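You operate a simulated robot arm through the tools that you are given. There is no shell and no other tool. Be economical: measure what you need, move in short steps, check, and stop when the job is done.

Carry out the task below with a simulated two-armed robot. There is one attempt and no reset: what you move stays moved.

JOB
Take the beige cloth from the top of the wooden counter and lay it out flat on the top of the grey counter board.

Only the result counts: the job must be done as asked and must still hold three seconds after the hand-in. Knocking over, shifting, dropping, spilling or breaking anything else fails it. Flat cloth is picked up by pressing the open fingertips on it (5 to 10 N) and closing them slowly along it; thin cloth reads only 2 to 8 mm in the jaws.

ROBOT AND FRAMES
Two 7-joint arms with two-finger parallel grippers on one trunk, on a base that drives. Base frame: it is fixed to the floor where the robot stands at the start and does not move with it; the origin is under the middle of the robot, x ahead of it, y to its left, z up. Lengths are in mm, angles in degrees, forces in N, time in s.
The left shoulder is at the start at [60, 147, 543], the right one opposite. Each reaches about 866 mm from its shoulder. Places, roughly: top of the grey counter board [2100, -200, 1100]. Payload 3.43 kg a hand.
The tool frame of a hand sits at the grasp point between the pads (the TCP): z along the fingers, y along the line on which they close. The tips reach 30 mm beyond it. Largest opening 94 mm; finger width 28, thickness 10; the body of the gripper, 50 by 96 mm, starts 55 mm behind the TCP.
Orientation is told as [roll, pitch, yaw] about the base's x, y, z axes, in that order, counted from this pose: with the fingers straight down and closing along the base's y, the tool's x points along the base's -x, its y along +y and its z along -z.

CONTROLS
- The arms move only by the tool jog_arm. It takes "left_deltas", "right_deltas" or both (then of equal length, played together; a hand with none holds still); each is a list that holds one entry, the list of rows, each a list of 7 numbers: the shift along the tool's x, y, z in m, then the turn, a rotation vector about the tool's x, y, z in degrees, then the finger opening in m, from 0 to 0.094. In form: [[[tx, ty, tz, wx, wy, wz, claw], ...]]. A call has 1 to 20 rows; each row is the pose to reach, as a shift and turn from the pose commanded when the call began, along the tool's axes at that moment. Each row takes 0.2 s and may step no farther than 50 mm and 8.6 degrees from the row before; otherwise, or with a gripper value out of range, the whole call is refused. A pose out of reach is approached as far as the arm can. The call stops where the force on the tool passes 40 N (or 10 N more than at its start, if that is more) or the arm is blocked; 0.2 s more then pass. The fingers move at their own pace (about 72 mm/s each) and stop on an object; they squeeze with about 20 N. The grip force told is the motor's: it shows also when the fingers shut on nothing. Time passes only in rows, and 0.2 s behind the last, so rows that repeat a pose let the fingers close. The reply holds the time, the measured pose of the TCP, the force on the tool along the base axes, the opening and the grip force, in the units named above and with some noise, with the torque about the TCP (base axes, N m) and any sound that the robot's microphone picked up.
- Cameras (640 x 400 px; columns grow to the right, rows downward): "scene" is now at [71.9, -11.3, 1197.8]; the picture's right is [-0.18, -0.98, 0.00], its down [-0.39, 0.07, -0.92] and it looks along [0.90, -0.16, -0.40] (base axes); focal length 250 px, centre (320, 200). "left" rides on the left gripper at [76, -14, -103] in its tool frame; the picture's right is [0.18, 0.98, 0.00], its down [-0.75, 0.14, -0.64] and it looks along [-0.63, 0.12, 0.77] (tool axes); focal length 243 px, centre (320, 200). "right" rides on the right gripper at [76, 14, -103] in its tool frame; the picture's right is [-0.18, 0.98, 0.00], its down [-0.75, -0.14, -0.64] and it looks along [-0.63, -0.12, 0.77] (tool axes); focal length 243 px, centre (320, 200).
- get_image(camera): a new picture of that camera. The clock stands still meanwhile.
- slide_trunk(by): slides the trunk up (or, below 0, down) by that many mm; the arms and the scene camera ride with it, the base frame stays. It gives what a move gives, with no picture.
- roll_base(legs): drives the robot by 1 to 6 legs, each [ahead, left, turn to the left] in mm, mm and degrees, along the robot's own axes; the way and the turn of a leg run together, so that a leg with both is an arc; at most 1500 mm and 180 degrees a leg. The arms and the cameras ride along, it lands a little off, and it stops where it bumps. It gives what a move gives.
- head_to(pan, tilt): turns the head with the scene camera to pan (to the left, within 86 degrees either way) and tilt (down, from -29 to 69), counted from straight ahead of the robot. It gives what a move gives.
- measure_at(camera, pixels): for up to 12 pixels [column, row] of the newest picture of that camera ("zoom" is the newest enlarged one), the place [x, y, z] in the base frame of the surface seen there, good to about 2 mm, but the place of the scene camera against the robot may be out by one fixed shift of up to 18 mm in any direction. The clock stands still meanwhile.
- enlarge(camera, box): a new picture of the part [left, top, right, bottom] of that camera's present view, enlarged. The clock stands still meanwhile.
- close_job(): hands the job in; it is judged then, once.

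Go step by step. Measure first, check grasps and placings, and put right what went wrong. The budget is 80 turns and 70 pictures, counting those below and the enlarged ones. Unless the task says otherwise, let go and move clear before handing in, and close with one line.

The tools are called after "Request:" as a command line: name --argument value ..., lists and objects as JSON in quotes. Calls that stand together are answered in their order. jog_arm: Moves the arms, as the interface text tells. Its arguments: {"type":"object","properties":{"left_deltas":{"type":"array","items":{"type":"array","items":{"type":"array","items":{"type":"number"}}}},"right_deltas":{"type":"array","items":{"type":"array","items":{"type":"array","items":{"type":"number"}}}}},"required":[]} The other tools are called the same way: slide_trunk (by) slides the trunk up or down; roll_base (legs) drives the base; head_to (pan, tilt) turns the head that bears the scene camera; get_image (camera) takes a picture; measure_at (camera, pixels) gives the place of the surface under pixels of a picture; enlarge (camera, box) takes an enlarged picture of a part of a camera's view; close_job () hands the job in.

At the start:

```text
t: 0.0
left_tcp_pos: [304.9, 62.2, 999.9]
left_tcp_rot: [-0.1, -0.1, 0.0]
left_contact_force: [-0.6, -0.3, 1.1]
left_ft_torque: [-0.01, 0.0, -0.02]
left_grip_width: 94.4
left_finger_force: 0.2
right_tcp_pos: [302.5, -231.2, 999.7]
right_tcp_rot: [0.1, -0.2, 0.0]
right_contact_force: [0.1, 0.2, 0.6]
right_ft_torque: [0.01, -0.03, 0.03]
right_grip_width: 94.1
right_finger_force: 0.0
trunk travel left (down, up): [-250.0, 0.0]
robot x, y, heading: [1.8, 1.1, 0.1]
head pan, tilt: [-10.3, 23.3]
```

scene: 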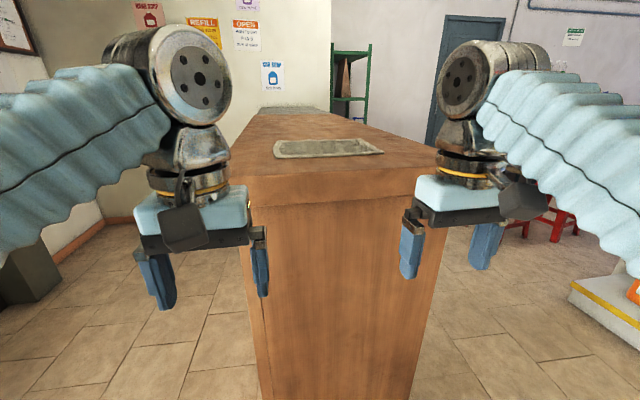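
right: 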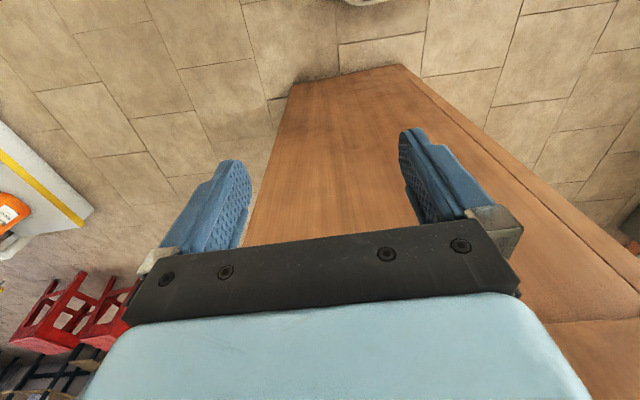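
left: 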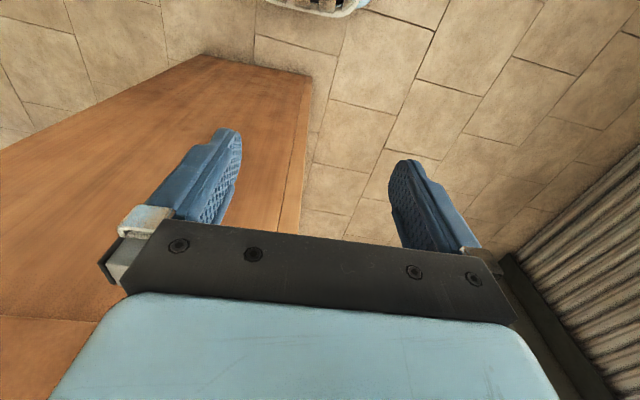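

The scene shows a wooden counter with a greyish-beige flat object around (328,148) and a grey area at the far end (295,110). I enlarge that part to see what is what.

Request:
enlarge --camera "scene" --box '[220, 90, 450, 234]'

Request:
measure_at --camera "scene" --pixels '[[275, 148], [365, 140], [383, 153], [276, 158], [330, 150], [240, 176], [420, 165], [300, 120], [270, 110], [320, 110], [232, 150], [380, 135]]'

```text
2.78 times, centred on (335, 162) of scene
```

zoom: 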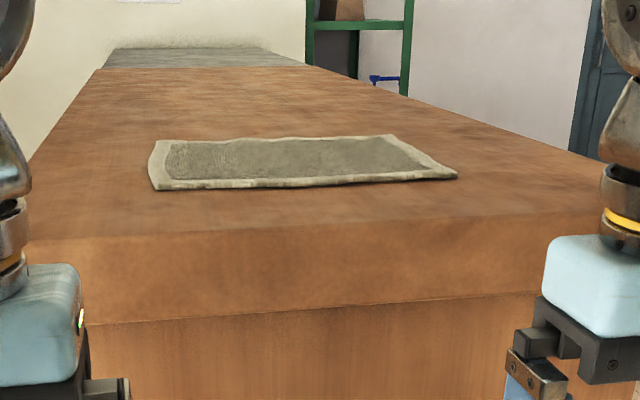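

```text
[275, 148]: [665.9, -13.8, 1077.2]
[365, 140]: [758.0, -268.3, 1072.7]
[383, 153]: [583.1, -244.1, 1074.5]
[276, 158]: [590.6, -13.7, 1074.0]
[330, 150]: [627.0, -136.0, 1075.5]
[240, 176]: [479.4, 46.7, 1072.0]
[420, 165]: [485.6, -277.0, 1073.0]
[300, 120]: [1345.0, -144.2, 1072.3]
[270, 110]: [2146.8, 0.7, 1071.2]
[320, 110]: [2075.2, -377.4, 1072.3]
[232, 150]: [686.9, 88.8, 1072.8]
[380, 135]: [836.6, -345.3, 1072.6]
```

The cloth lies on the counter at about x 585–760, y -265…-14, with the top at z≈1072, and the grey board begins near zoom row 68. Next I measure the counter's front face and the grey board's limits, then look to the sides for the driving route.

Request:
measure_at --camera "zoom" --pixels '[[330, 230], [330, 270], [330, 350], [120, 250], [500, 225], [108, 66], [312, 66], [125, 52], [262, 48], [200, 49], [200, 70], [200, 64]]'

Request:
measure_at --camera "zoom" --pixels '[[152, 142], [156, 188], [395, 137], [457, 176], [275, 140], [300, 184], [150, 165], [430, 156], [330, 300], [330, 380]]'

Request:
head_to --pan -50 --tilt 30

Request:
get_image --camera "scene"

Request:
head_to --pan 50 --tilt 30

Request:
get_image --camera "scene"

```text
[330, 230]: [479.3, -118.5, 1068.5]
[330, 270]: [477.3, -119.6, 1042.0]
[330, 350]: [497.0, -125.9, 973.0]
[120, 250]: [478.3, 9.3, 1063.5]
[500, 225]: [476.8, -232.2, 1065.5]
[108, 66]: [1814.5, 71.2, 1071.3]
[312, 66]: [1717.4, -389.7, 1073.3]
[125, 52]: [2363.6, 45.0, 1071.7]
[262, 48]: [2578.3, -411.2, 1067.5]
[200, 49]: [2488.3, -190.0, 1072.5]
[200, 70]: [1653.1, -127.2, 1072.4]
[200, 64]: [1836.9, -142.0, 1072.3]
```

```text
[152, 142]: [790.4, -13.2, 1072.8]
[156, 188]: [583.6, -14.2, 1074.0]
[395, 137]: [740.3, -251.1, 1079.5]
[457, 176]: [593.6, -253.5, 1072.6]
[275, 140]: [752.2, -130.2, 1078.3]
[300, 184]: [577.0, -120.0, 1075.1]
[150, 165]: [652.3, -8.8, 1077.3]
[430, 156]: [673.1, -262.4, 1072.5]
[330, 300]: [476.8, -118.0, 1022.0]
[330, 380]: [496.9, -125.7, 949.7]
```

```text
t: 1.1
left_tcp_pos: [304.9, 63.0, 1000.4]
left_tcp_rot: [-0.1, -0.1, -0.1]
left_contact_force: [-0.1, 0.3, -0.4]
left_ft_torque: [0.01, 0.0, 0.0]
left_grip_width: 93.8
left_finger_force: 0.0
right_tcp_pos: [303.8, -230.6, 999.0]
right_tcp_rot: [0.1, -0.1, 0.0]
right_contact_force: [-0.4, 0.4, 0.0]
right_ft_torque: [0.0, 0.01, 0.0]
right_grip_width: 94.0
right_finger_force: 0.1
trunk travel left (down, up): [-250.0, 0.0]
robot x, y, heading: [2.0, -0.1, 0.2]
head pan, tilt: [-50.0, 30.0]
```

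```text
65 pictures are left
```

scene: 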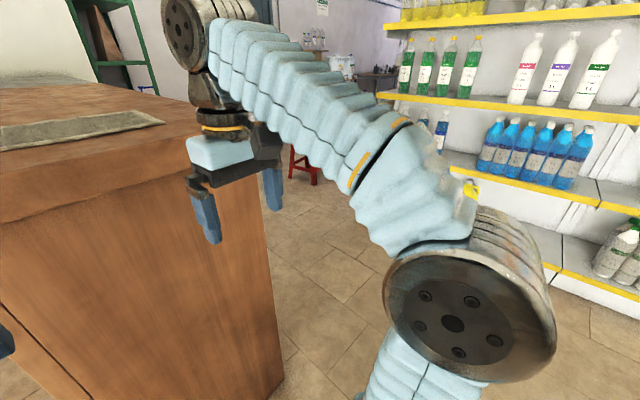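

```text
t: 2.8
left_tcp_pos: [305.8, 63.1, 1000.0]
left_tcp_rot: [-0.1, -0.1, 0.0]
left_contact_force: [0.3, 0.3, 0.0]
left_ft_torque: [0.0, -0.01, 0.01]
left_grip_width: 94.1
left_finger_force: 0.0
right_tcp_pos: [304.7, -231.9, 999.8]
right_tcp_rot: [0.0, -0.1, 0.0]
right_contact_force: [-0.3, 0.0, 0.0]
right_ft_torque: [0.01, -0.03, 0.05]
right_grip_width: 94.1
right_finger_force: 0.1
trunk travel left (down, up): [-250.0, 0.0]
robot x, y, heading: [-1.1, -1.1, -0.1]
head pan, tilt: [50.0, 30.0]
```

```text
64 pictures are left
```

scene: 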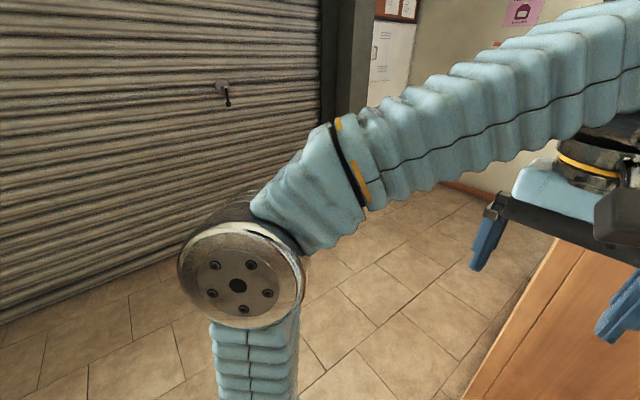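

Both sides have open floor, with a shutter on the left and shelves with bottles on the right. I measure the clearances on the left from this view.

Request:
measure_at --camera "scene" --pixels '[[30, 330], [150, 268], [330, 110], [385, 90], [430, 120], [460, 184], [500, 194], [385, 215], [545, 250], [470, 385], [440, 80], [240, 288]]'

Request:
head_to --pan 20 --tilt 15

Request:
get_image --camera "scene"

```text
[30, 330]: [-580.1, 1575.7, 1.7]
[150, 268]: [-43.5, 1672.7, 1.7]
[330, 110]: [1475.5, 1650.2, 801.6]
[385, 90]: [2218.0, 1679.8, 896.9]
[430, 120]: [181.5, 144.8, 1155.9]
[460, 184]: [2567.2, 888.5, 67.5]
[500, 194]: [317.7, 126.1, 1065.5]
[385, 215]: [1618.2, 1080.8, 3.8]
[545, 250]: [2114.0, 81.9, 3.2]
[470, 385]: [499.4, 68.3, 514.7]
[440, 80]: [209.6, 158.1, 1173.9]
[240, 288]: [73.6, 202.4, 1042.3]
```

```text
t: 3.8
left_tcp_pos: [305.1, 62.1, 1000.8]
left_tcp_rot: [-0.1, -0.2, 0.0]
left_contact_force: [0.1, 0.6, 0.1]
left_ft_torque: [0.01, 0.01, -0.04]
left_grip_width: 94.1
left_finger_force: 0.0
right_tcp_pos: [303.0, -232.4, 999.0]
right_tcp_rot: [0.0, 0.0, -0.1]
right_contact_force: [0.1, 0.5, 0.0]
right_ft_torque: [0.0, -0.01, 0.0]
right_grip_width: 94.0
right_finger_force: 0.1
trunk travel left (down, up): [-250.0, 0.0]
robot x, y, heading: [0.4, 2.0, 0.1]
head pan, tilt: [20.0, 15.0]
```

```text
63 pictures are left
```

scene: 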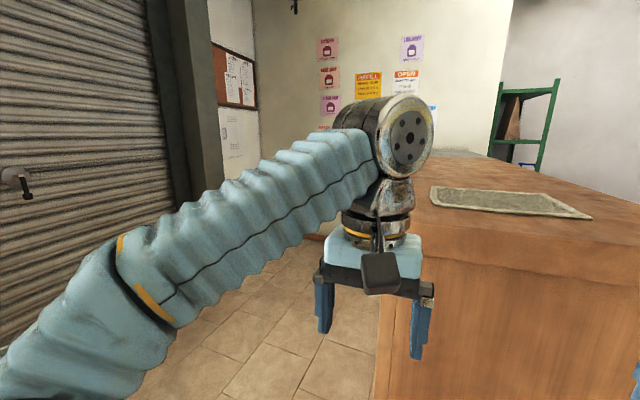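

The left aisle is about 1.5 m wide and clear, so I'll use that to drive to the grey board. I look down to see how far the base sticks out in front, and at the same time raise both hands by 120 mm.

Request:
jog_arm --left_deltas '[[[0, 0, -0.04, 0, 0, 0, 0.094], [0, 0, -0.08, 0, 0, 0, 0.094], [0, 0, -0.12, 0, 0, 0, 0.094]]]' --right_deltas '[[[0, 0, -0.04, 0, 0, 0, 0.094], [0, 0, -0.08, 0, 0, 0, 0.094], [0, 0, -0.12, 0, 0, 0, 0.094]]]'

Request:
head_to --pan 0 --tilt 69

Request:
get_image --camera "scene"

```text
t: 4.6
left_tcp_pos: [305.9, 62.4, 998.8]
left_tcp_rot: [0.0, -0.1, 0.0]
left_contact_force: [-0.1, -0.2, 0.3]
left_ft_torque: [0.0, -0.03, 0.01]
left_grip_width: 93.8
left_finger_force: 0.0
left hand out of reach, approached as far as the arm can: row 1, 2, 3
right_tcp_pos: [308.5, -229.9, 1001.8]
right_tcp_rot: [0.0, -0.1, -0.1]
right_contact_force: [0.7, 0.1, -0.2]
right_ft_torque: [-0.01, 0.01, 0.0]
right_grip_width: 93.9
right_finger_force: 0.0
right hand out of reach, approached as far as the arm can: row 1, 2, 3
trunk travel left (down, up): [-250.0, 0.0]
robot x, y, heading: [-2.2, 2.5, 0.1]
head pan, tilt: [20.0, 15.0]
```

```text
t: 5.8
left_tcp_pos: [305.0, 60.2, 999.5]
left_tcp_rot: [-0.1, -0.1, 0.0]
left_contact_force: [0.4, -1.0, 0.9]
left_ft_torque: [0.01, 0.01, 0.03]
left_grip_width: 94.0
left_finger_force: 0.1
right_tcp_pos: [308.9, -229.4, 1003.9]
right_tcp_rot: [0.0, -0.1, 0.0]
right_contact_force: [0.9, -0.3, 0.4]
right_ft_torque: [-0.02, 0.01, 0.01]
right_grip_width: 94.1
right_finger_force: 0.0
trunk travel left (down, up): [-250.0, 0.0]
robot x, y, heading: [-0.9, -0.1, 0.2]
head pan, tilt: [0.0, 68.8]
```

```text
62 pictures are left
```

scene: 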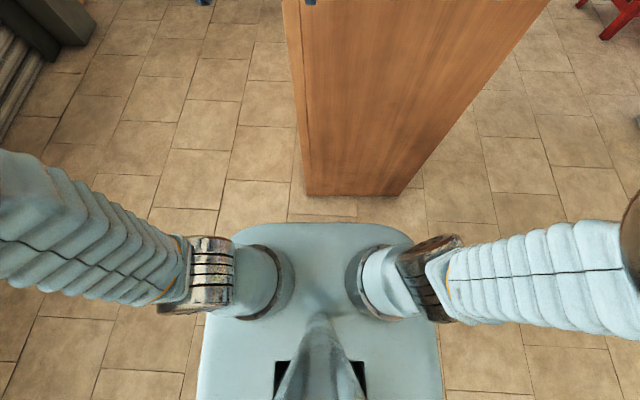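

Pointing straight down, the arms are already at their height limit, so I will have to work over the counter with tilted fingers. I measure how close the base can come to the panel.

Request:
measure_at --camera "scene" --pixels '[[320, 226], [240, 232], [400, 232], [355, 190], [320, 250], [210, 320], [440, 350], [265, 260], [375, 260], [310, 192], [410, 190], [300, 10]]'

```text
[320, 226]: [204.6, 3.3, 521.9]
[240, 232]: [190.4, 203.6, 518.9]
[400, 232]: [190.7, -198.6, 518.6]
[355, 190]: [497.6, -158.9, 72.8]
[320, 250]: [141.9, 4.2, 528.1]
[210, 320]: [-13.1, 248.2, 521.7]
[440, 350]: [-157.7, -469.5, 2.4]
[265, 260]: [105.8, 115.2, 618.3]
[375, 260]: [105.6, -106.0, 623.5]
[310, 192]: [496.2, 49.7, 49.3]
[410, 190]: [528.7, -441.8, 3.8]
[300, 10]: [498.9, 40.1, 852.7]
```

The base front is at x≈205 and the panel at 497, so I can drive about 230 mm ahead. First I turn both hands to point forward with the jaws closing vertically and the cameras outward, moving them to about x 400, y ±95.

Request:
jog_arm --left_deltas '[[[-0.006, 0.002, 0, -4.62, -4.62, 4.62, 0.05], [-0.013, 0.004, 0, -9.24, -9.24, 9.24, 0.03], [-0.019, 0.007, 0, -13.86, -13.86, 13.86, 0.01], [-0.025, 0.009, 0, -18.48, -18.48, 18.48, 0], [-0.032, 0.011, 0, -23.1, -23.1, 23.1, 0], [-0.038, 0.013, 0, -27.72, -27.72, 27.72, 0], [-0.044, 0.015, 0, -32.34, -32.34, 32.34, 0], [-0.051, 0.018, 0, -36.96, -36.96, 36.96, 0], [-0.057, 0.02, 0, -41.58, -41.58, 41.58, 0], [-0.063, 0.022, 0, -46.2, -46.2, 46.2, 0], [-0.07, 0.024, 0, -50.82, -50.82, 50.82, 0], [-0.076, 0.026, 0, -55.44, -55.44, 55.44, 0], [-0.082, 0.029, 0, -60.06, -60.06, 60.06, 0], [-0.089, 0.031, 0, -64.68, -64.68, 64.68, 0], [-0.095, 0.033, 0, -69.28, -69.28, 69.28, 0]]]' --right_deltas '[[[-0.006, 0.009, 0, 4.62, -4.62, -4.62, 0.05], [-0.013, 0.018, 0, 9.24, -9.24, -9.24, 0.03], [-0.019, 0.027, 0, 13.86, -13.86, -13.86, 0.01], [-0.025, 0.036, 0, 18.48, -18.48, -18.48, 0], [-0.032, 0.045, 0, 23.1, -23.1, -23.1, 0], [-0.038, 0.054, 0, 27.72, -27.72, -27.72, 0], [-0.044, 0.063, 0, 32.34, -32.34, -32.34, 0], [-0.051, 0.072, 0, 36.96, -36.96, -36.96, 0], [-0.057, 0.081, 0, 41.58, -41.58, -41.58, 0], [-0.063, 0.09, 0, 46.2, -46.2, -46.2, 0], [-0.07, 0.099, 0, 50.82, -50.82, -50.82, 0], [-0.076, 0.108, 0, 55.44, -55.44, -55.44, 0], [-0.082, 0.117, 0, 60.06, -60.06, -60.06, 0], [-0.089, 0.126, 0, 64.68, -64.68, -64.68, 0], [-0.095, 0.135, 0, 69.28, -69.28, -69.28, 0]]]'

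Request:
head_to --pan 0 --tilt 30

Request:
get_image --camera "scene"

```text
t: 9.0
left_tcp_pos: [400.0, 96.7, 1001.2]
left_tcp_rot: [90.1, -0.1, -90.0]
left_contact_force: [-0.3, -0.2, 0.1]
left_ft_torque: [0.0, -0.01, 0.03]
left_grip_width: 0.2
left_finger_force: 19.5
right_tcp_pos: [404.9, -91.3, 1007.5]
right_tcp_rot: [-89.9, 0.0, 90.0]
right_contact_force: [-0.3, -0.7, 0.6]
right_ft_torque: [0.03, -0.02, 0.04]
right_grip_width: 0.0
right_finger_force: 19.8
trunk travel left (down, up): [-250.0, 0.0]
robot x, y, heading: [-4.8, 3.1, -0.0]
head pan, tilt: [0.0, 68.8]
```

```text
t: 10.1
left_tcp_pos: [400.9, 97.6, 1002.1]
left_tcp_rot: [90.1, -0.2, -89.8]
left_contact_force: [0.4, -0.1, 0.6]
left_ft_torque: [-0.02, 0.04, 0.0]
left_grip_width: 0.3
left_finger_force: 19.8
right_tcp_pos: [403.9, -90.8, 1007.0]
right_tcp_rot: [-90.0, -0.1, 90.0]
right_contact_force: [0.5, 0.3, -0.1]
right_ft_torque: [-0.03, -0.01, -0.02]
right_grip_width: 0.0
right_finger_force: 19.9
trunk travel left (down, up): [-250.0, 0.0]
robot x, y, heading: [3.4, -2.2, -0.1]
head pan, tilt: [0.0, 30.0]
```

```text
61 pictures are left
```

scene: 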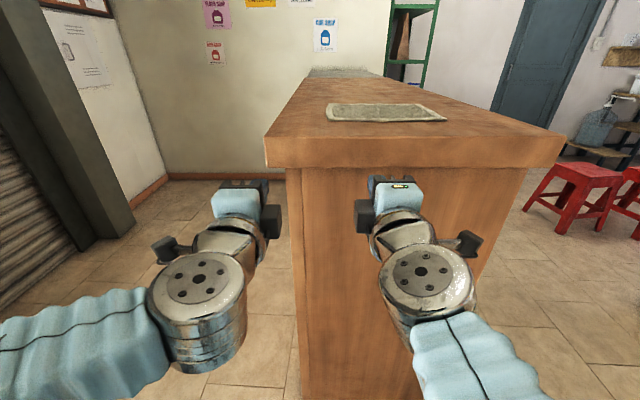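

Both hands now point forward as wanted. I raise them 130 mm, then shift the robot right by 135 and ahead by 220.

Request:
jog_arm --left_deltas '[[[0, 0.045, 0, 0, 0, 0, 0], [0, 0.09, 0, 0, 0, 0, 0], [0, 0.13, 0, 0, 0, 0, 0]]]' --right_deltas '[[[0, -0.045, 0, 0, 0, 0, 0], [0, -0.09, 0, 0, 0, 0, 0], [0, -0.13, 0, 0, 0, 0, 0]]]'

Request:
roll_base --legs '[[0, -135, 0], [220, 0, 0]]'

Request:
head_to --pan 0 --tilt 40

Request:
get_image --camera "scene"

```text
t: 10.8
left_tcp_pos: [399.7, 97.7, 1130.3]
left_tcp_rot: [90.1, 0.1, -90.0]
left_contact_force: [0.6, 0.2, -0.3]
left_ft_torque: [0.03, -0.02, 0.0]
left_grip_width: 0.0
left_finger_force: 20.1
right_tcp_pos: [404.9, -93.3, 1136.5]
right_tcp_rot: [-90.0, 0.0, 90.0]
right_contact_force: [0.2, -0.9, 0.3]
right_ft_torque: [-0.02, -0.01, -0.01]
right_grip_width: 0.0
right_finger_force: 20.2
trunk travel left (down, up): [-250.0, 0.0]
robot x, y, heading: [3.2, 0.3, 0.0]
head pan, tilt: [0.0, 30.0]
```

```text
t: 13.4
left_tcp_pos: [617.4, -37.0, 1130.1]
left_tcp_rot: [90.0, -0.2, -89.9]
left_contact_force: [0.4, 0.0, 0.7]
left_ft_torque: [0.01, 0.02, 0.0]
left_grip_width: 0.1
left_finger_force: 20.3
right_tcp_pos: [623.0, -228.4, 1136.7]
right_tcp_rot: [-90.1, 0.0, 90.2]
right_contact_force: [-0.7, 0.7, -0.2]
right_ft_torque: [-0.01, 0.0, -0.01]
right_grip_width: 0.0
right_finger_force: 19.9
trunk travel left (down, up): [-250.0, 0.0]
robot x, y, heading: [216.1, -136.0, -0.0]
head pan, tilt: [0.0, 30.0]
```

```text
t: 14.2
left_tcp_pos: [618.3, -38.6, 1130.9]
left_tcp_rot: [90.2, -0.1, -89.8]
left_contact_force: [0.2, 0.5, -0.1]
left_ft_torque: [0.0, 0.01, 0.01]
left_grip_width: 0.3
left_finger_force: 19.9
right_tcp_pos: [623.5, -228.6, 1136.6]
right_tcp_rot: [-90.1, 0.1, 90.1]
right_contact_force: [0.8, 0.7, 0.6]
right_ft_torque: [0.05, 0.03, 0.02]
right_grip_width: 0.0
right_finger_force: 20.1
trunk travel left (down, up): [-250.0, 0.0]
robot x, y, heading: [218.1, -135.1, -0.1]
head pan, tilt: [0.0, 40.0]
```

```text
60 pictures are left
```

scene: 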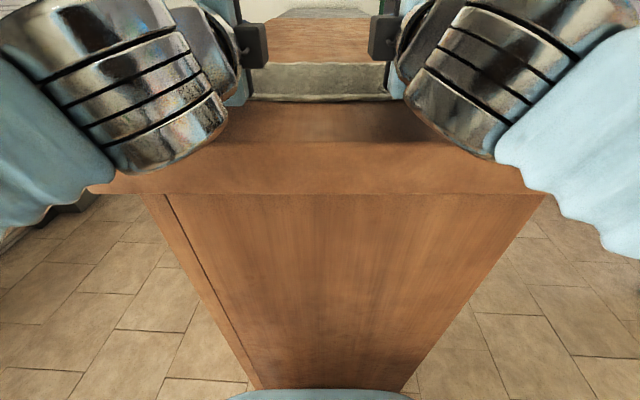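

The arms hide much of the scene view, so I take the left wrist camera's picture and measure the cloth from there, without the scene camera's fixed shift.

Request:
get_image --camera "left"

Request:
get_image --camera "right"

Request:
measure_at --camera "scene" --pixels '[[320, 100], [320, 97], [270, 100], [380, 97], [320, 66], [320, 60], [320, 143], [280, 20], [360, 19]]'

```text
59 pictures are left
```

left: 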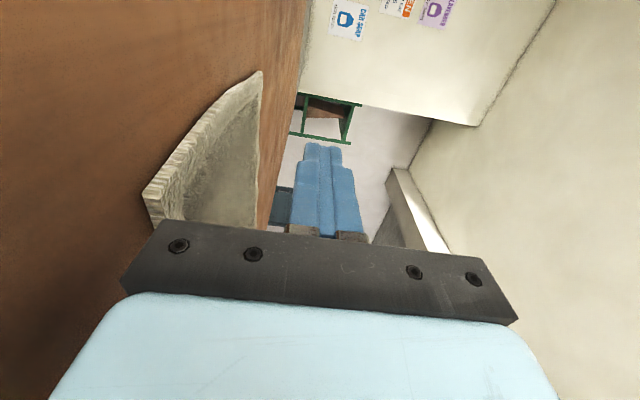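

```text
58 pictures are left
```

right: 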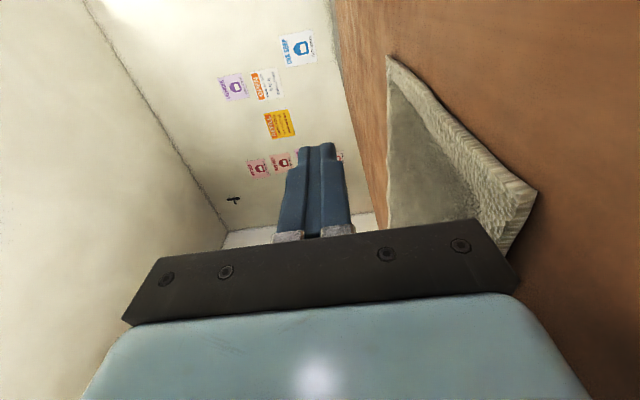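

```text
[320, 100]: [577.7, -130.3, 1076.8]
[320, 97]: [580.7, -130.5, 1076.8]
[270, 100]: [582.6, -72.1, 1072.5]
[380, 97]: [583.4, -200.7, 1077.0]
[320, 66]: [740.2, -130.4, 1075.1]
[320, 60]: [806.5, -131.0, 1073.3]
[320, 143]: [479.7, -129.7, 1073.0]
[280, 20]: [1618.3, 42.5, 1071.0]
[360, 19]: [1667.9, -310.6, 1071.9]
```

Request:
measure_at --camera "left" --pixels '[[146, 192], [153, 222], [260, 74], [258, 100], [225, 150], [130, 150], [200, 60], [185, 170], [220, 200]]'

Request:
measure_at --camera "right" --pixels '[[534, 192], [510, 255], [388, 60], [390, 150], [430, 150], [540, 100], [490, 180], [420, 180]]'

```text
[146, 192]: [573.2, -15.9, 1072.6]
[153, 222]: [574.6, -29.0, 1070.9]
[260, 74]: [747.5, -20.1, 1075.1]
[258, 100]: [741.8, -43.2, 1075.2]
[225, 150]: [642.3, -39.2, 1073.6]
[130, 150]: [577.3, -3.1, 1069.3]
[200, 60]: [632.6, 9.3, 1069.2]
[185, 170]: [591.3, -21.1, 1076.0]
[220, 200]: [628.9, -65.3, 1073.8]
```

```text
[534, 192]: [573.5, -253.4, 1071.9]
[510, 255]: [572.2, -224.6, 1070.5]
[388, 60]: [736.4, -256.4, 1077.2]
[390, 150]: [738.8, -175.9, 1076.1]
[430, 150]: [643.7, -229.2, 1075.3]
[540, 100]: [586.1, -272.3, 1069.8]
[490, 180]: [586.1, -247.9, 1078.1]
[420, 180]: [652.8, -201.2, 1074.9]
```

In the wrist cameras' frame the cloth spans x 573–745 and y -255…-16, with the table at z≈1069.5 and the cloth top at ≈1075. I tilt the fingers down 35° and hover the closed tips 12 mm above the near edge strip.

Request:
jog_arm --left_deltas '[[[0, -0.005, -0.008, 7, 0, 0, 0], [0, -0.01, -0.016, 14, 0, 0, 0], [0, -0.015, -0.024, 21, 0, 0, 0], [0, -0.021, -0.031, 28, 0, 0, 0], [0, -0.027, -0.038, 35, 0, 0, 0]]]' --right_deltas '[[[0, 0.006, -0.009, -7, 0, 0, 0], [0, 0.012, -0.018, -14, 0, 0, 0], [0, 0.019, -0.027, -21, 0, 0, 0], [0, 0.026, -0.035, -28, 0, 0, 0], [0, 0.0325, -0.043, -35, 0, 0, 0]]]'

Request:
get_image --camera "left"

```text
t: 15.4
left_tcp_pos: [579.8, -37.6, 1103.3]
left_tcp_rot: [55.0, -0.1, -90.0]
left_contact_force: [0.0, 0.3, 0.2]
left_ft_torque: [-0.02, -0.02, -0.01]
left_grip_width: 0.0
left_finger_force: 19.6
right_tcp_pos: [580.7, -228.7, 1102.4]
right_tcp_rot: [-55.0, 0.0, 90.1]
right_contact_force: [-0.2, 0.0, 0.2]
right_ft_torque: [0.05, 0.0, 0.0]
right_grip_width: 0.0
right_finger_force: 20.6
trunk travel left (down, up): [-250.0, 0.0]
robot x, y, heading: [216.7, -136.8, -0.1]
head pan, tilt: [0.0, 40.0]
```

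```text
57 pictures are left
```

left: 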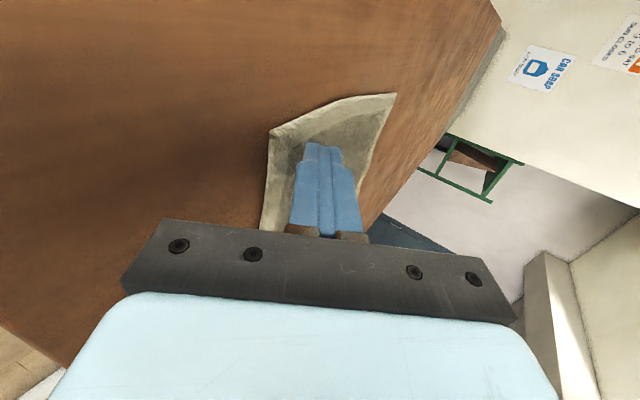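

The tips are over the cloth's edge strip. I press down gently in 1 mm steps to find contact.

Request:
jog_arm --left_deltas '[[[0, -0.0016, 0.0011, 0, 0, 0, 0], [0, -0.0025, 0.0017, 0, 0, 0, 0], [0, -0.0033, 0.0023, 0, 0, 0, 0]]]' --right_deltas '[[[0, 0.0016, 0.0011, 0, 0, 0, 0], [0, 0.0025, 0.0017, 0, 0, 0, 0], [0, 0.0033, 0.0023, 0, 0, 0, 0]]]'

```text
t: 16.2
left_tcp_pos: [579.4, -37.4, 1099.3]
left_tcp_rot: [55.1, 0.0, -89.9]
left_contact_force: [0.0, -0.5, 0.8]
left_ft_torque: [0.0, -0.02, 0.0]
left_grip_width: 0.1
left_finger_force: 19.7
right_tcp_pos: [581.5, -228.3, 1100.5]
right_tcp_rot: [-55.2, -0.1, 90.1]
right_contact_force: [-0.3, -0.3, 0.8]
right_ft_torque: [-0.01, 0.01, -0.02]
right_grip_width: 0.2
right_finger_force: 20.5
trunk travel left (down, up): [-250.0, 0.0]
robot x, y, heading: [216.6, -134.3, 0.2]
head pan, tilt: [0.0, 40.0]
```

Request:
jog_arm --left_deltas '[[[0, -0.0016, 0.0011, 0, 0, 0, 0], [0, -0.0033, 0.0023, 0, 0, 0, 0], [0, -0.0041, 0.0029, 0, 0, 0, 0]]]' --right_deltas '[[[0, 0.0016, 0.0011, 0, 0, 0, 0], [0, 0.0033, 0.0023, 0, 0, 0, 0], [0, 0.0041, 0.0029, 0, 0, 0, 0]]]'

```text
t: 17.0
left_tcp_pos: [578.4, -37.0, 1097.5]
left_tcp_rot: [55.5, -0.1, -90.0]
left_contact_force: [4.7, 0.1, 15.1]
left_ft_torque: [0.08, -0.42, -0.02]
left_grip_width: 0.1
left_finger_force: 20.1
right_tcp_pos: [579.7, -228.2, 1096.9]
right_tcp_rot: [-55.4, -0.1, 90.0]
right_contact_force: [2.6, -0.6, 23.8]
right_ft_torque: [-0.15, -0.57, 0.0]
right_grip_width: 0.0
right_finger_force: 20.2
trunk travel left (down, up): [-250.0, 0.0]
robot x, y, heading: [220.5, -137.6, -0.0]
head pan, tilt: [0.0, 40.0]
```

Contact is made at 15 N on the left and 24 N on the right. I ease off slightly and drag 30 mm toward the robot as a test.

Request:
jog_arm --left_deltas '[[[0, 0.0004, -0.0003, 0, 0, 0, 0], [0, -0.0053, -0.0085, 0, 0, 0, 0], [0, -0.0111, -0.0167, 0, 0, 0, 0], [0, -0.0168, -0.0249, 0, 0, 0, 0]]]' --right_deltas '[[[0, -0.001, -0.0007, 0, 0, 0, 0], [0, 0.0047, -0.0089, 0, 0, 0, 0], [0, 0.0105, -0.0171, 0, 0, 0, 0], [0, 0.0162, -0.0253, 0, 0, 0, 0]]]'

Request:
get_image --camera "scene"

Request:
get_image --camera "left"

```text
t: 18.0
left_tcp_pos: [549.1, -35.9, 1096.5]
left_tcp_rot: [55.2, -0.2, -89.9]
left_contact_force: [8.4, 0.7, 31.4]
left_ft_torque: [0.14, -0.83, 0.01]
left_grip_width: 0.3
left_finger_force: 20.2
right_tcp_pos: [549.2, -228.3, 1096.3]
right_tcp_rot: [-55.2, -0.1, 90.0]
right_contact_force: [6.6, 0.0, 23.5]
right_ft_torque: [-0.09, -0.58, 0.02]
right_grip_width: 0.1
right_finger_force: 20.4
trunk travel left (down, up): [-250.0, 0.0]
robot x, y, heading: [220.6, -131.1, -0.0]
head pan, tilt: [0.0, 40.0]
```

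```text
56 pictures are left
```

scene: 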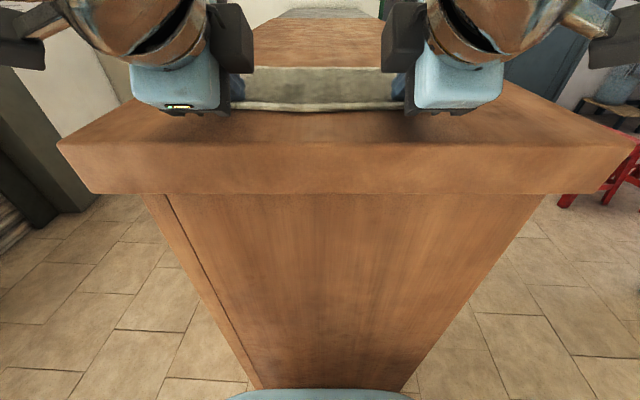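

```text
55 pictures are left
```

left: 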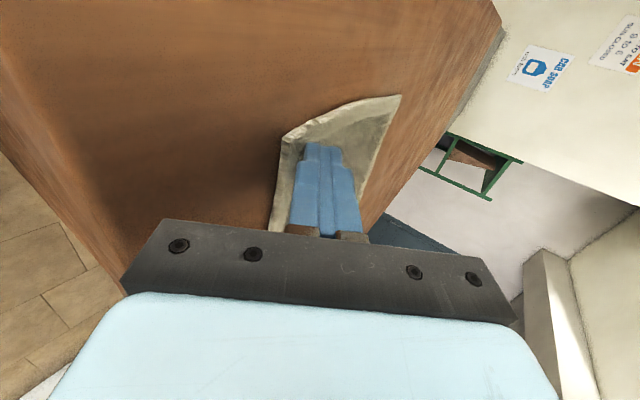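

The front edge appears to have moved from row 100 to about row 110. I measure how far it really followed.

Request:
measure_at --camera "scene" --pixels '[[320, 111], [320, 108], [270, 107], [380, 107], [320, 67], [260, 66]]'

Request:
measure_at --camera "left" --pixels '[[284, 138], [270, 228], [398, 98], [280, 180], [375, 180]]'

```text
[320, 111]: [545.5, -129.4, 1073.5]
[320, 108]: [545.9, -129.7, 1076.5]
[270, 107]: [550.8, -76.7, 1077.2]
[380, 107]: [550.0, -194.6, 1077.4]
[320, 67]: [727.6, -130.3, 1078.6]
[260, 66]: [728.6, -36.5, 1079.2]
```

```text
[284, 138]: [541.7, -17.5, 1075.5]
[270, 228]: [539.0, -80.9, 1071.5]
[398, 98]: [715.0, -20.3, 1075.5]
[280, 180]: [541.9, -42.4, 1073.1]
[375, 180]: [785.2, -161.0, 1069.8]
```

The cloth followed the full 31 mm without distortion. I drag another 70 mm, then lift the tips and reposition them 45 mm farther in.

Request:
jog_arm --left_deltas '[[[0, 0.0008, -0.0006, 0, 0, 0, 0], [0, -0.0049, -0.0088, 0, 0, 0, 0], [0, -0.0107, -0.017, 0, 0, 0, 0], [0, -0.0164, -0.0252, 0, 0, 0, 0], [0, -0.0222, -0.0334, 0, 0, 0, 0], [0, -0.0279, -0.0416, 0, 0, 0, 0], [0, -0.0336, -0.0497, 0, 0, 0, 0], [0, -0.0394, -0.0579, 0, 0, 0, 0], [0, -0.0271, -0.0665, 0, 0, 0, 0], [0, -0.0142, -0.048, 0, 0, 0, 0], [0, -0.0013, -0.0296, 0, 0, 0, 0]]]' --right_deltas '[[[0, -0.0003, -0.0002, 0, 0, 0, 0], [0, 0.0054, -0.0084, 0, 0, 0, 0], [0, 0.0112, -0.0166, 0, 0, 0, 0], [0, 0.0169, -0.0248, 0, 0, 0, 0], [0, 0.0227, -0.033, 0, 0, 0, 0], [0, 0.0284, -0.0412, 0, 0, 0, 0], [0, 0.0341, -0.0493, 0, 0, 0, 0], [0, 0.0399, -0.0575, 0, 0, 0, 0], [0, 0.0276, -0.0661, 0, 0, 0, 0], [0, 0.0147, -0.0477, 0, 0, 0, 0], [0, 0.0018, -0.0292, 0, 0, 0, 0]]]'

Request:
get_image --camera "scene"

```text
t: 19.5
left_tcp_pos: [494.9, -37.6, 1096.9]
left_tcp_rot: [55.6, -0.2, -89.9]
left_contact_force: [-0.2, 0.0, 13.7]
left_ft_torque: [0.06, -0.28, 0.01]
left_grip_width: 0.0
left_finger_force: 20.1
right_tcp_pos: [498.4, -228.4, 1096.8]
right_tcp_rot: [-55.5, -0.4, 90.0]
right_contact_force: [2.2, 2.5, 18.9]
right_ft_torque: [-0.03, -0.4, 0.08]
right_grip_width: 0.1
right_finger_force: 20.1
trunk travel left (down, up): [-250.0, 0.0]
robot x, y, heading: [216.4, -136.7, 0.1]
head pan, tilt: [0.0, 40.0]
stopped in row 7 (right hand): the force on the tool passed its limit at 44 N (the readings are from after the stop); the commanded pose is now the measured one
```

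```text
54 pictures are left
```

scene: 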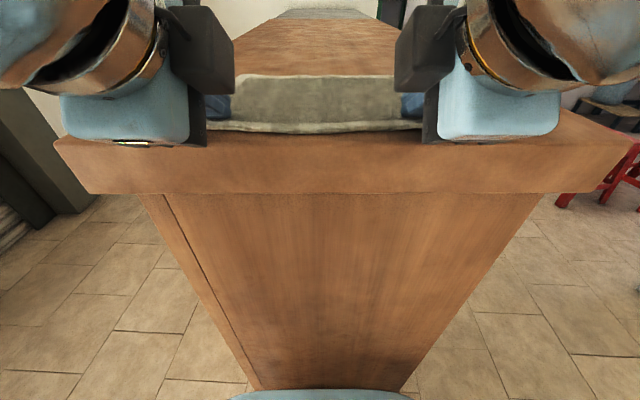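

It stopped on force after about 50 mm more; the edge is around x 490 now. I lift, move in 50 mm and press again.

Request:
jog_arm --left_deltas '[[[0, 0.0123, -0.0086, 0, 0, 0, 0], [0, 0.0267, 0.012, 0, 0, 0, 0], [0, 0.041, 0.0324, 0, 0, 0, 0], [0, 0.0369, 0.0353, 0, 0, 0, 0], [0, 0.0328, 0.0381, 0, 0, 0, 0], [0, 0.0303, 0.0399, 0, 0, 0, 0], [0, 0.0295, 0.0404, 0, 0, 0, 0]]]' --right_deltas '[[[0, -0.0123, -0.0086, 0, 0, 0, 0], [0, -0.0267, 0.012, 0, 0, 0, 0], [0, -0.041, 0.0324, 0, 0, 0, 0], [0, -0.0369, 0.0353, 0, 0, 0, 0], [0, -0.0328, 0.0381, 0, 0, 0, 0], [0, -0.0303, 0.0399, 0, 0, 0, 0], [0, -0.0295, 0.0404, 0, 0, 0, 0]]]'

```text
t: 21.1
left_tcp_pos: [545.5, -38.0, 1096.4]
left_tcp_rot: [55.3, -0.1, -89.8]
left_contact_force: [1.8, -0.3, 3.6]
left_ft_torque: [0.02, -0.06, -0.01]
left_grip_width: 0.0
left_finger_force: 20.1
right_tcp_pos: [547.5, -229.0, 1096.8]
right_tcp_rot: [-55.4, -0.3, 89.9]
right_contact_force: [1.8, 0.1, 3.4]
right_ft_torque: [0.04, -0.12, -0.02]
right_grip_width: 0.1
right_finger_force: 20.2
trunk travel left (down, up): [-250.0, 0.0]
robot x, y, heading: [218.6, -134.3, 0.0]
head pan, tilt: [0.0, 40.0]
```

Contact is light at about 3.5 N each. I press 1 mm more and drag 65 mm.

Request:
jog_arm --left_deltas '[[[0, -0.0008, 0.0006, 0, 0, 0, 0], [0, -0.0065, -0.0076, 0, 0, 0, 0], [0, -0.0123, -0.0158, 0, 0, 0, 0], [0, -0.018, -0.024, 0, 0, 0, 0], [0, -0.0238, -0.0322, 0, 0, 0, 0], [0, -0.0295, -0.0404, 0, 0, 0, 0], [0, -0.0352, -0.0485, 0, 0, 0, 0], [0, -0.0381, -0.0526, 0, 0, 0, 0]]]' --right_deltas '[[[0, 0.0008, 0.0006, 0, 0, 0, 0], [0, 0.0065, -0.0076, 0, 0, 0, 0], [0, 0.0123, -0.0158, 0, 0, 0, 0], [0, 0.018, -0.024, 0, 0, 0, 0], [0, 0.0238, -0.0322, 0, 0, 0, 0], [0, 0.0295, -0.0404, 0, 0, 0, 0], [0, 0.0352, -0.0485, 0, 0, 0, 0], [0, 0.0381, -0.0526, 0, 0, 0, 0]]]'

Request:
get_image --camera "scene"

Request:
get_image --camera "left"

```text
t: 22.8
left_tcp_pos: [491.4, -35.9, 1097.2]
left_tcp_rot: [55.2, -0.3, -89.4]
left_contact_force: [1.1, -3.9, 16.5]
left_ft_torque: [-0.05, -0.35, -0.09]
left_grip_width: 0.1
left_finger_force: 19.8
right_tcp_pos: [495.0, -231.6, 1096.3]
right_tcp_rot: [-55.3, -0.5, 89.4]
right_contact_force: [-0.6, 4.4, 18.6]
right_ft_torque: [0.12, -0.35, 0.12]
right_grip_width: 0.0
right_finger_force: 19.7
trunk travel left (down, up): [-250.0, 0.0]
robot x, y, heading: [218.0, -132.5, -0.0]
head pan, tilt: [0.0, 40.0]
stopped in row 8 (right hand): the force on the tool passed its limit at 43 N (the readings are from after the stop); the commanded pose is now the measured one
```

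```text
53 pictures are left
```

scene: 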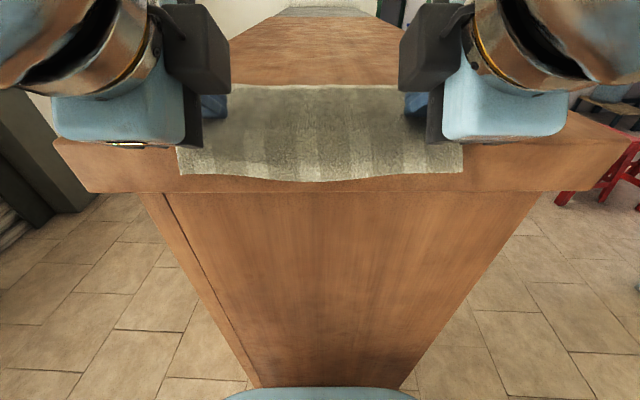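

```text
52 pictures are left
```

left: 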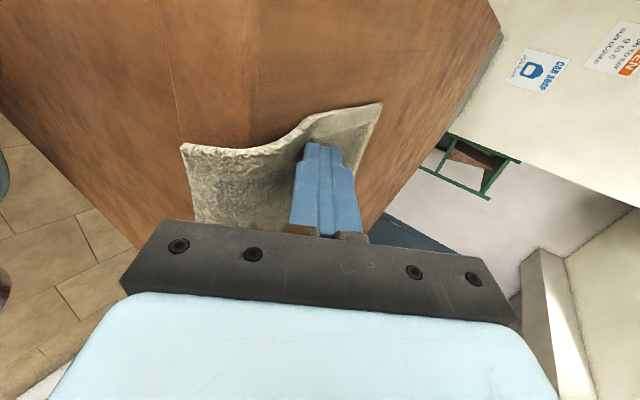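

The cloth is limp: about 45 mm of it now droops over the front edge (scene rows 140–180) and lies against the fascia, which I can use as a pressing surface. I measure the flap.

Request:
measure_at --camera "scene" --pixels '[[320, 140], [320, 160], [320, 178], [320, 186], [200, 172], [190, 172], [235, 172], [405, 173], [450, 168], [320, 90], [120, 180], [320, 200]]'

Request:
measure_at --camera "left" --pixels '[[185, 150], [250, 155], [195, 200], [300, 125], [380, 105], [215, 80], [230, 180]]'

```text
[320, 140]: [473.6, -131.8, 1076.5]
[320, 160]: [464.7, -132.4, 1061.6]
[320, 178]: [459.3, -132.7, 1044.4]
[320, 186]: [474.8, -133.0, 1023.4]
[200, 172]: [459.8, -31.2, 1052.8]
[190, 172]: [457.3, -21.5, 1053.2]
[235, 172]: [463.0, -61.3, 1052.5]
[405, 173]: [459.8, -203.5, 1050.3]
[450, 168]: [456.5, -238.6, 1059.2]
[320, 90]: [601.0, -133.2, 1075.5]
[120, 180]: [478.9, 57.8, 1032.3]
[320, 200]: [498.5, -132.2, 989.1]
```

```text
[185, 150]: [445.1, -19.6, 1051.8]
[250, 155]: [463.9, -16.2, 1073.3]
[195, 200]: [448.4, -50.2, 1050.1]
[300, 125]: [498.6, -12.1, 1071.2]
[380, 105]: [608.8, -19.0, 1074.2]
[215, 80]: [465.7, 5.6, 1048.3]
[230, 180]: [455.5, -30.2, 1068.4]
```

The flap sticks out about 45° from the fascia, with its lower edge at x≈445, z≈1050, so wide-open horizontal jaws can swallow it. I drag 15 mm more first to get more overhang.

Request:
jog_arm --left_deltas '[[[0, 0.0004, -0.0003, 0, 0, 0, 0], [0, -0.0053, -0.0085, 0, 0, 0, 0], [0, -0.0082, -0.0126, 0, 0, 0, 0]]]' --right_deltas '[[[0, -0.0004, -0.0003, 0, 0, 0, 0], [0, 0.0053, -0.0085, 0, 0, 0, 0], [0, 0.0082, -0.0126, 0, 0, 0, 0]]]'

```text
t: 23.3
left_tcp_pos: [490.6, -36.5, 1096.9]
left_tcp_rot: [55.3, -0.4, -89.0]
left_contact_force: [-0.1, -4.9, 18.4]
left_ft_torque: [-0.06, -0.32, -0.1]
left_grip_width: 0.1
left_finger_force: 20.2
right_tcp_pos: [494.0, -233.3, 1096.9]
right_tcp_rot: [-55.2, -0.6, 89.0]
right_contact_force: [-0.1, 5.7, 18.8]
right_ft_torque: [0.1, -0.39, 0.12]
right_grip_width: 0.0
right_finger_force: 19.8
trunk travel left (down, up): [-250.0, 0.0]
robot x, y, heading: [218.3, -135.4, 0.1]
head pan, tilt: [0.0, 40.0]
stopped in row 2 (right hand): the force on the tool passed its limit at 44 N (the readings are from after the stop); the commanded pose is now the measured one
```

More pulling is resisted, probably by the arm's fold limit, so I keep the present flap. I lift off, level the hands, back away to x≈382 and open the jaws.

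Request:
jog_arm --left_deltas '[[[0, 0.0082, -0.0057, -7, 0, 0, 0], [0, 0.0164, -0.0115, -14, 0, 0, 0], [0, 0.0189, -0.0254, -21, 0, 0, 0], [0, 0.0131, -0.0336, -28, 0, 0, 0], [0, 0.0016, -0.05, -35, 0, 0, 0], [0, -0.0185, -0.0786, -35, 0, 0, 0], [0, -0.0385, -0.1073, -35, 0, 0, 0.094], [0, -0.0385, -0.1073, -35, 0, 0, 0.094], [0, -0.0385, -0.1073, -35, 0, 0, 0.094]]]' --right_deltas '[[[0, -0.0082, -0.0057, 7, 0, 0, 0], [0, -0.0164, -0.0115, 14, 0, 0, 0], [0, -0.0189, -0.0254, 21, 0, 0, 0], [0, -0.0131, -0.0336, 28, 0, 0, 0], [0, -0.0016, -0.05, 35, 0, 0, 0], [0, 0.0185, -0.0786, 35, 0, 0, 0], [0, 0.0385, -0.1073, 35, 0, 0, 0.094], [0, 0.0385, -0.1073, 35, 0, 0, 0.094], [0, 0.0385, -0.1073, 35, 0, 0, 0.094]]]'

Request:
get_image --camera "scene"

Request:
get_image --camera "left"

```text
t: 24.7
left_tcp_pos: [478.1, 19.6, 1110.3]
left_tcp_rot: [84.1, -4.0, -81.5]
left_contact_force: [0.5, -0.1, 0.3]
left_ft_torque: [0.0, 0.01, 0.03]
left_grip_width: 0.0
left_finger_force: 20.0
right_tcp_pos: [465.5, -277.2, 1114.0]
right_tcp_rot: [-85.9, -3.5, 83.8]
right_contact_force: [0.4, -1.2, 0.1]
right_ft_torque: [0.02, -0.03, 0.02]
right_grip_width: 0.0
right_finger_force: 20.2
trunk travel left (down, up): [-250.0, 0.0]
robot x, y, heading: [218.0, -132.0, -0.1]
head pan, tilt: [0.0, 40.0]
stopped in row 6 (left hand): the arm was blocked; the commanded pose is now the measured one
```

```text
51 pictures are left
```

scene: 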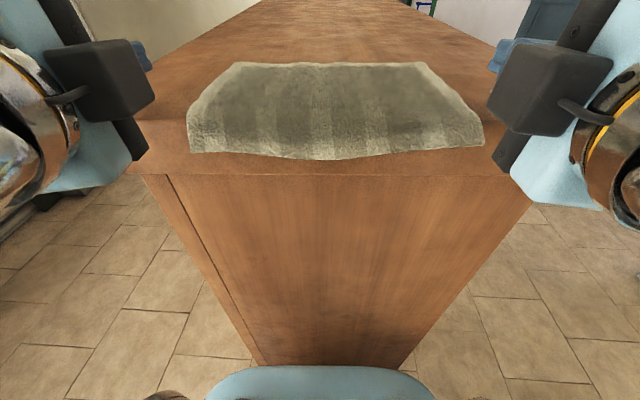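

```text
50 pictures are left
```

left: 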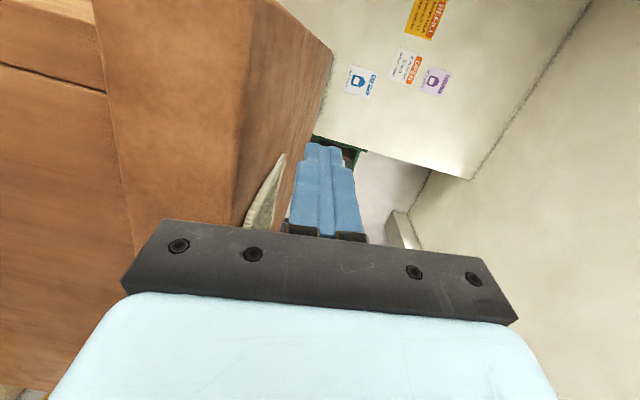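

The wrists were crowding the robot's own head, which blocked the arms and pushed them sideways; the cloth is undisturbed, with the flap at rows 125–158. I back the base 190 mm to give the arms room.

Request:
roll_base --legs '[[-190, 0, 0]]'

Request:
get_image --camera "scene"

```text
t: 26.2
left_tcp_pos: [288.8, 22.2, 1111.1]
left_tcp_rot: [84.2, -4.0, -81.3]
left_contact_force: [0.2, 0.0, -0.2]
left_ft_torque: [0.02, 0.0, 0.03]
left_grip_width: 0.0
left_finger_force: 19.6
right_tcp_pos: [277.2, -276.4, 1115.4]
right_tcp_rot: [-85.9, -3.5, 84.0]
right_contact_force: [-0.1, -0.1, -0.6]
right_ft_torque: [-0.04, 0.0, 0.0]
right_grip_width: 0.0
right_finger_force: 20.1
trunk travel left (down, up): [-250.0, 0.0]
robot x, y, heading: [27.8, -136.4, 0.1]
head pan, tilt: [0.0, 40.0]
```

```text
49 pictures are left
```

scene: 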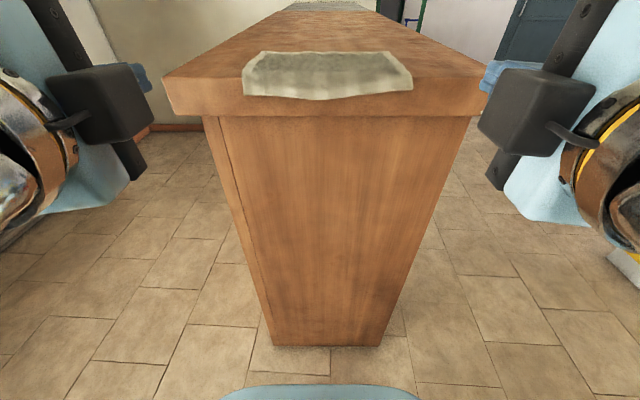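

The cloth's flap is still hanging neatly. I bring both hands level to pre-grasp at x≈375, z≈1060, y −42/−232, with the jaws fully open.

Request:
jog_arm --left_deltas '[[[-0.018, -0.012, 0.02, -1.4, -2.2, 1.1, 0.03], [-0.036, -0.024, 0.04, -2.7, -4.4, 2.2, 0.06], [-0.054, -0.036, 0.06, -4.1, -6.5, 3.3, 0.094], [-0.0725, -0.048, 0.081, -5.5, -8.7, 4.4, 0.094], [-0.0725, -0.048, 0.081, -5.5, -8.7, 4.4, 0.094], [-0.0725, -0.048, 0.081, -5.5, -8.7, 4.4, 0.094]]]' --right_deltas '[[[-0.0125, 0.013, 0.024, 1, -1.5, -0.9, 0.03], [-0.025, 0.026, 0.048, 2, -3, -1.8, 0.06], [-0.038, 0.039, 0.072, 3, -4.5, -2.8, 0.094], [-0.0505, 0.0514, 0.0967, 3.9, -6, -3.7, 0.094], [-0.0505, 0.0514, 0.0967, 3.9, -6, -3.7, 0.094], [-0.0505, 0.0514, 0.0967, 3.9, -6, -3.7, 0.094]]]'

Request:
get_image --camera "left"

Request:
get_image --camera "right"

```text
t: 27.6
left_tcp_pos: [373.2, -42.7, 1060.2]
left_tcp_rot: [89.9, 0.0, -90.2]
left_contact_force: [-0.7, 0.4, -0.6]
left_ft_torque: [0.02, 0.04, -0.01]
left_grip_width: 94.1
left_finger_force: 0.1
right_tcp_pos: [374.8, -232.3, 1060.1]
right_tcp_rot: [-89.9, 0.0, 90.1]
right_contact_force: [0.2, 0.3, 0.4]
right_ft_torque: [-0.01, 0.01, -0.03]
right_grip_width: 93.9
right_finger_force: 0.1
trunk travel left (down, up): [-250.0, 0.0]
robot x, y, heading: [33.2, -138.4, 0.2]
head pan, tilt: [0.0, 40.0]
```

```text
48 pictures are left
```

left: 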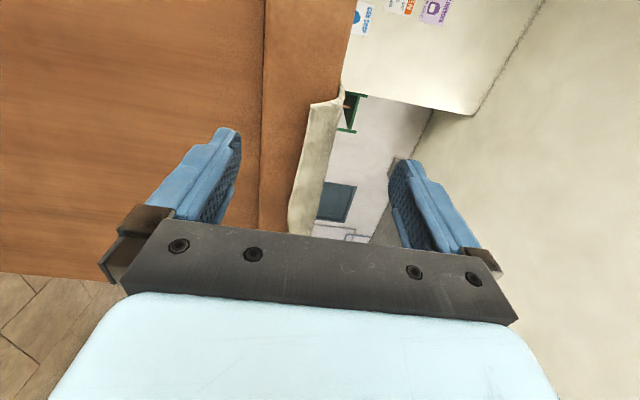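

```text
47 pictures are left
```

right: 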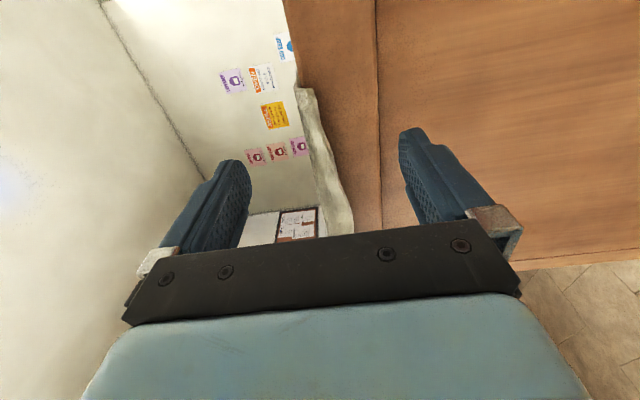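

The flap sits between the fingers in both views. I measure the flap edges and the fascia for the final advance.

Request:
measure_at --camera "left" --pixels '[[290, 210], [300, 160], [312, 105], [338, 95], [325, 150], [275, 100], [255, 60], [310, 225]]'

Request:
measure_at --camera "right" --pixels '[[350, 220], [335, 170], [317, 100], [305, 92], [320, 160], [350, 100], [385, 80]]'

```text
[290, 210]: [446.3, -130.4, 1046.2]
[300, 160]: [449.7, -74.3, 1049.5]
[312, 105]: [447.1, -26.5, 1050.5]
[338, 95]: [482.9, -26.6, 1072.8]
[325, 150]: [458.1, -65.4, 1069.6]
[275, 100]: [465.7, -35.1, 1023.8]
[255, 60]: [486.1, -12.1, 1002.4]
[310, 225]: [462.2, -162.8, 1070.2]
```

```text
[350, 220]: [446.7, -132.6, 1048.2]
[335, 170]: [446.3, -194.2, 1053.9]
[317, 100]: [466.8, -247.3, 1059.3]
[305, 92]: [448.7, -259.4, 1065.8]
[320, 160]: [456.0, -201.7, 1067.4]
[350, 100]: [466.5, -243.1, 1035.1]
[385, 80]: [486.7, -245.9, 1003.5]
```

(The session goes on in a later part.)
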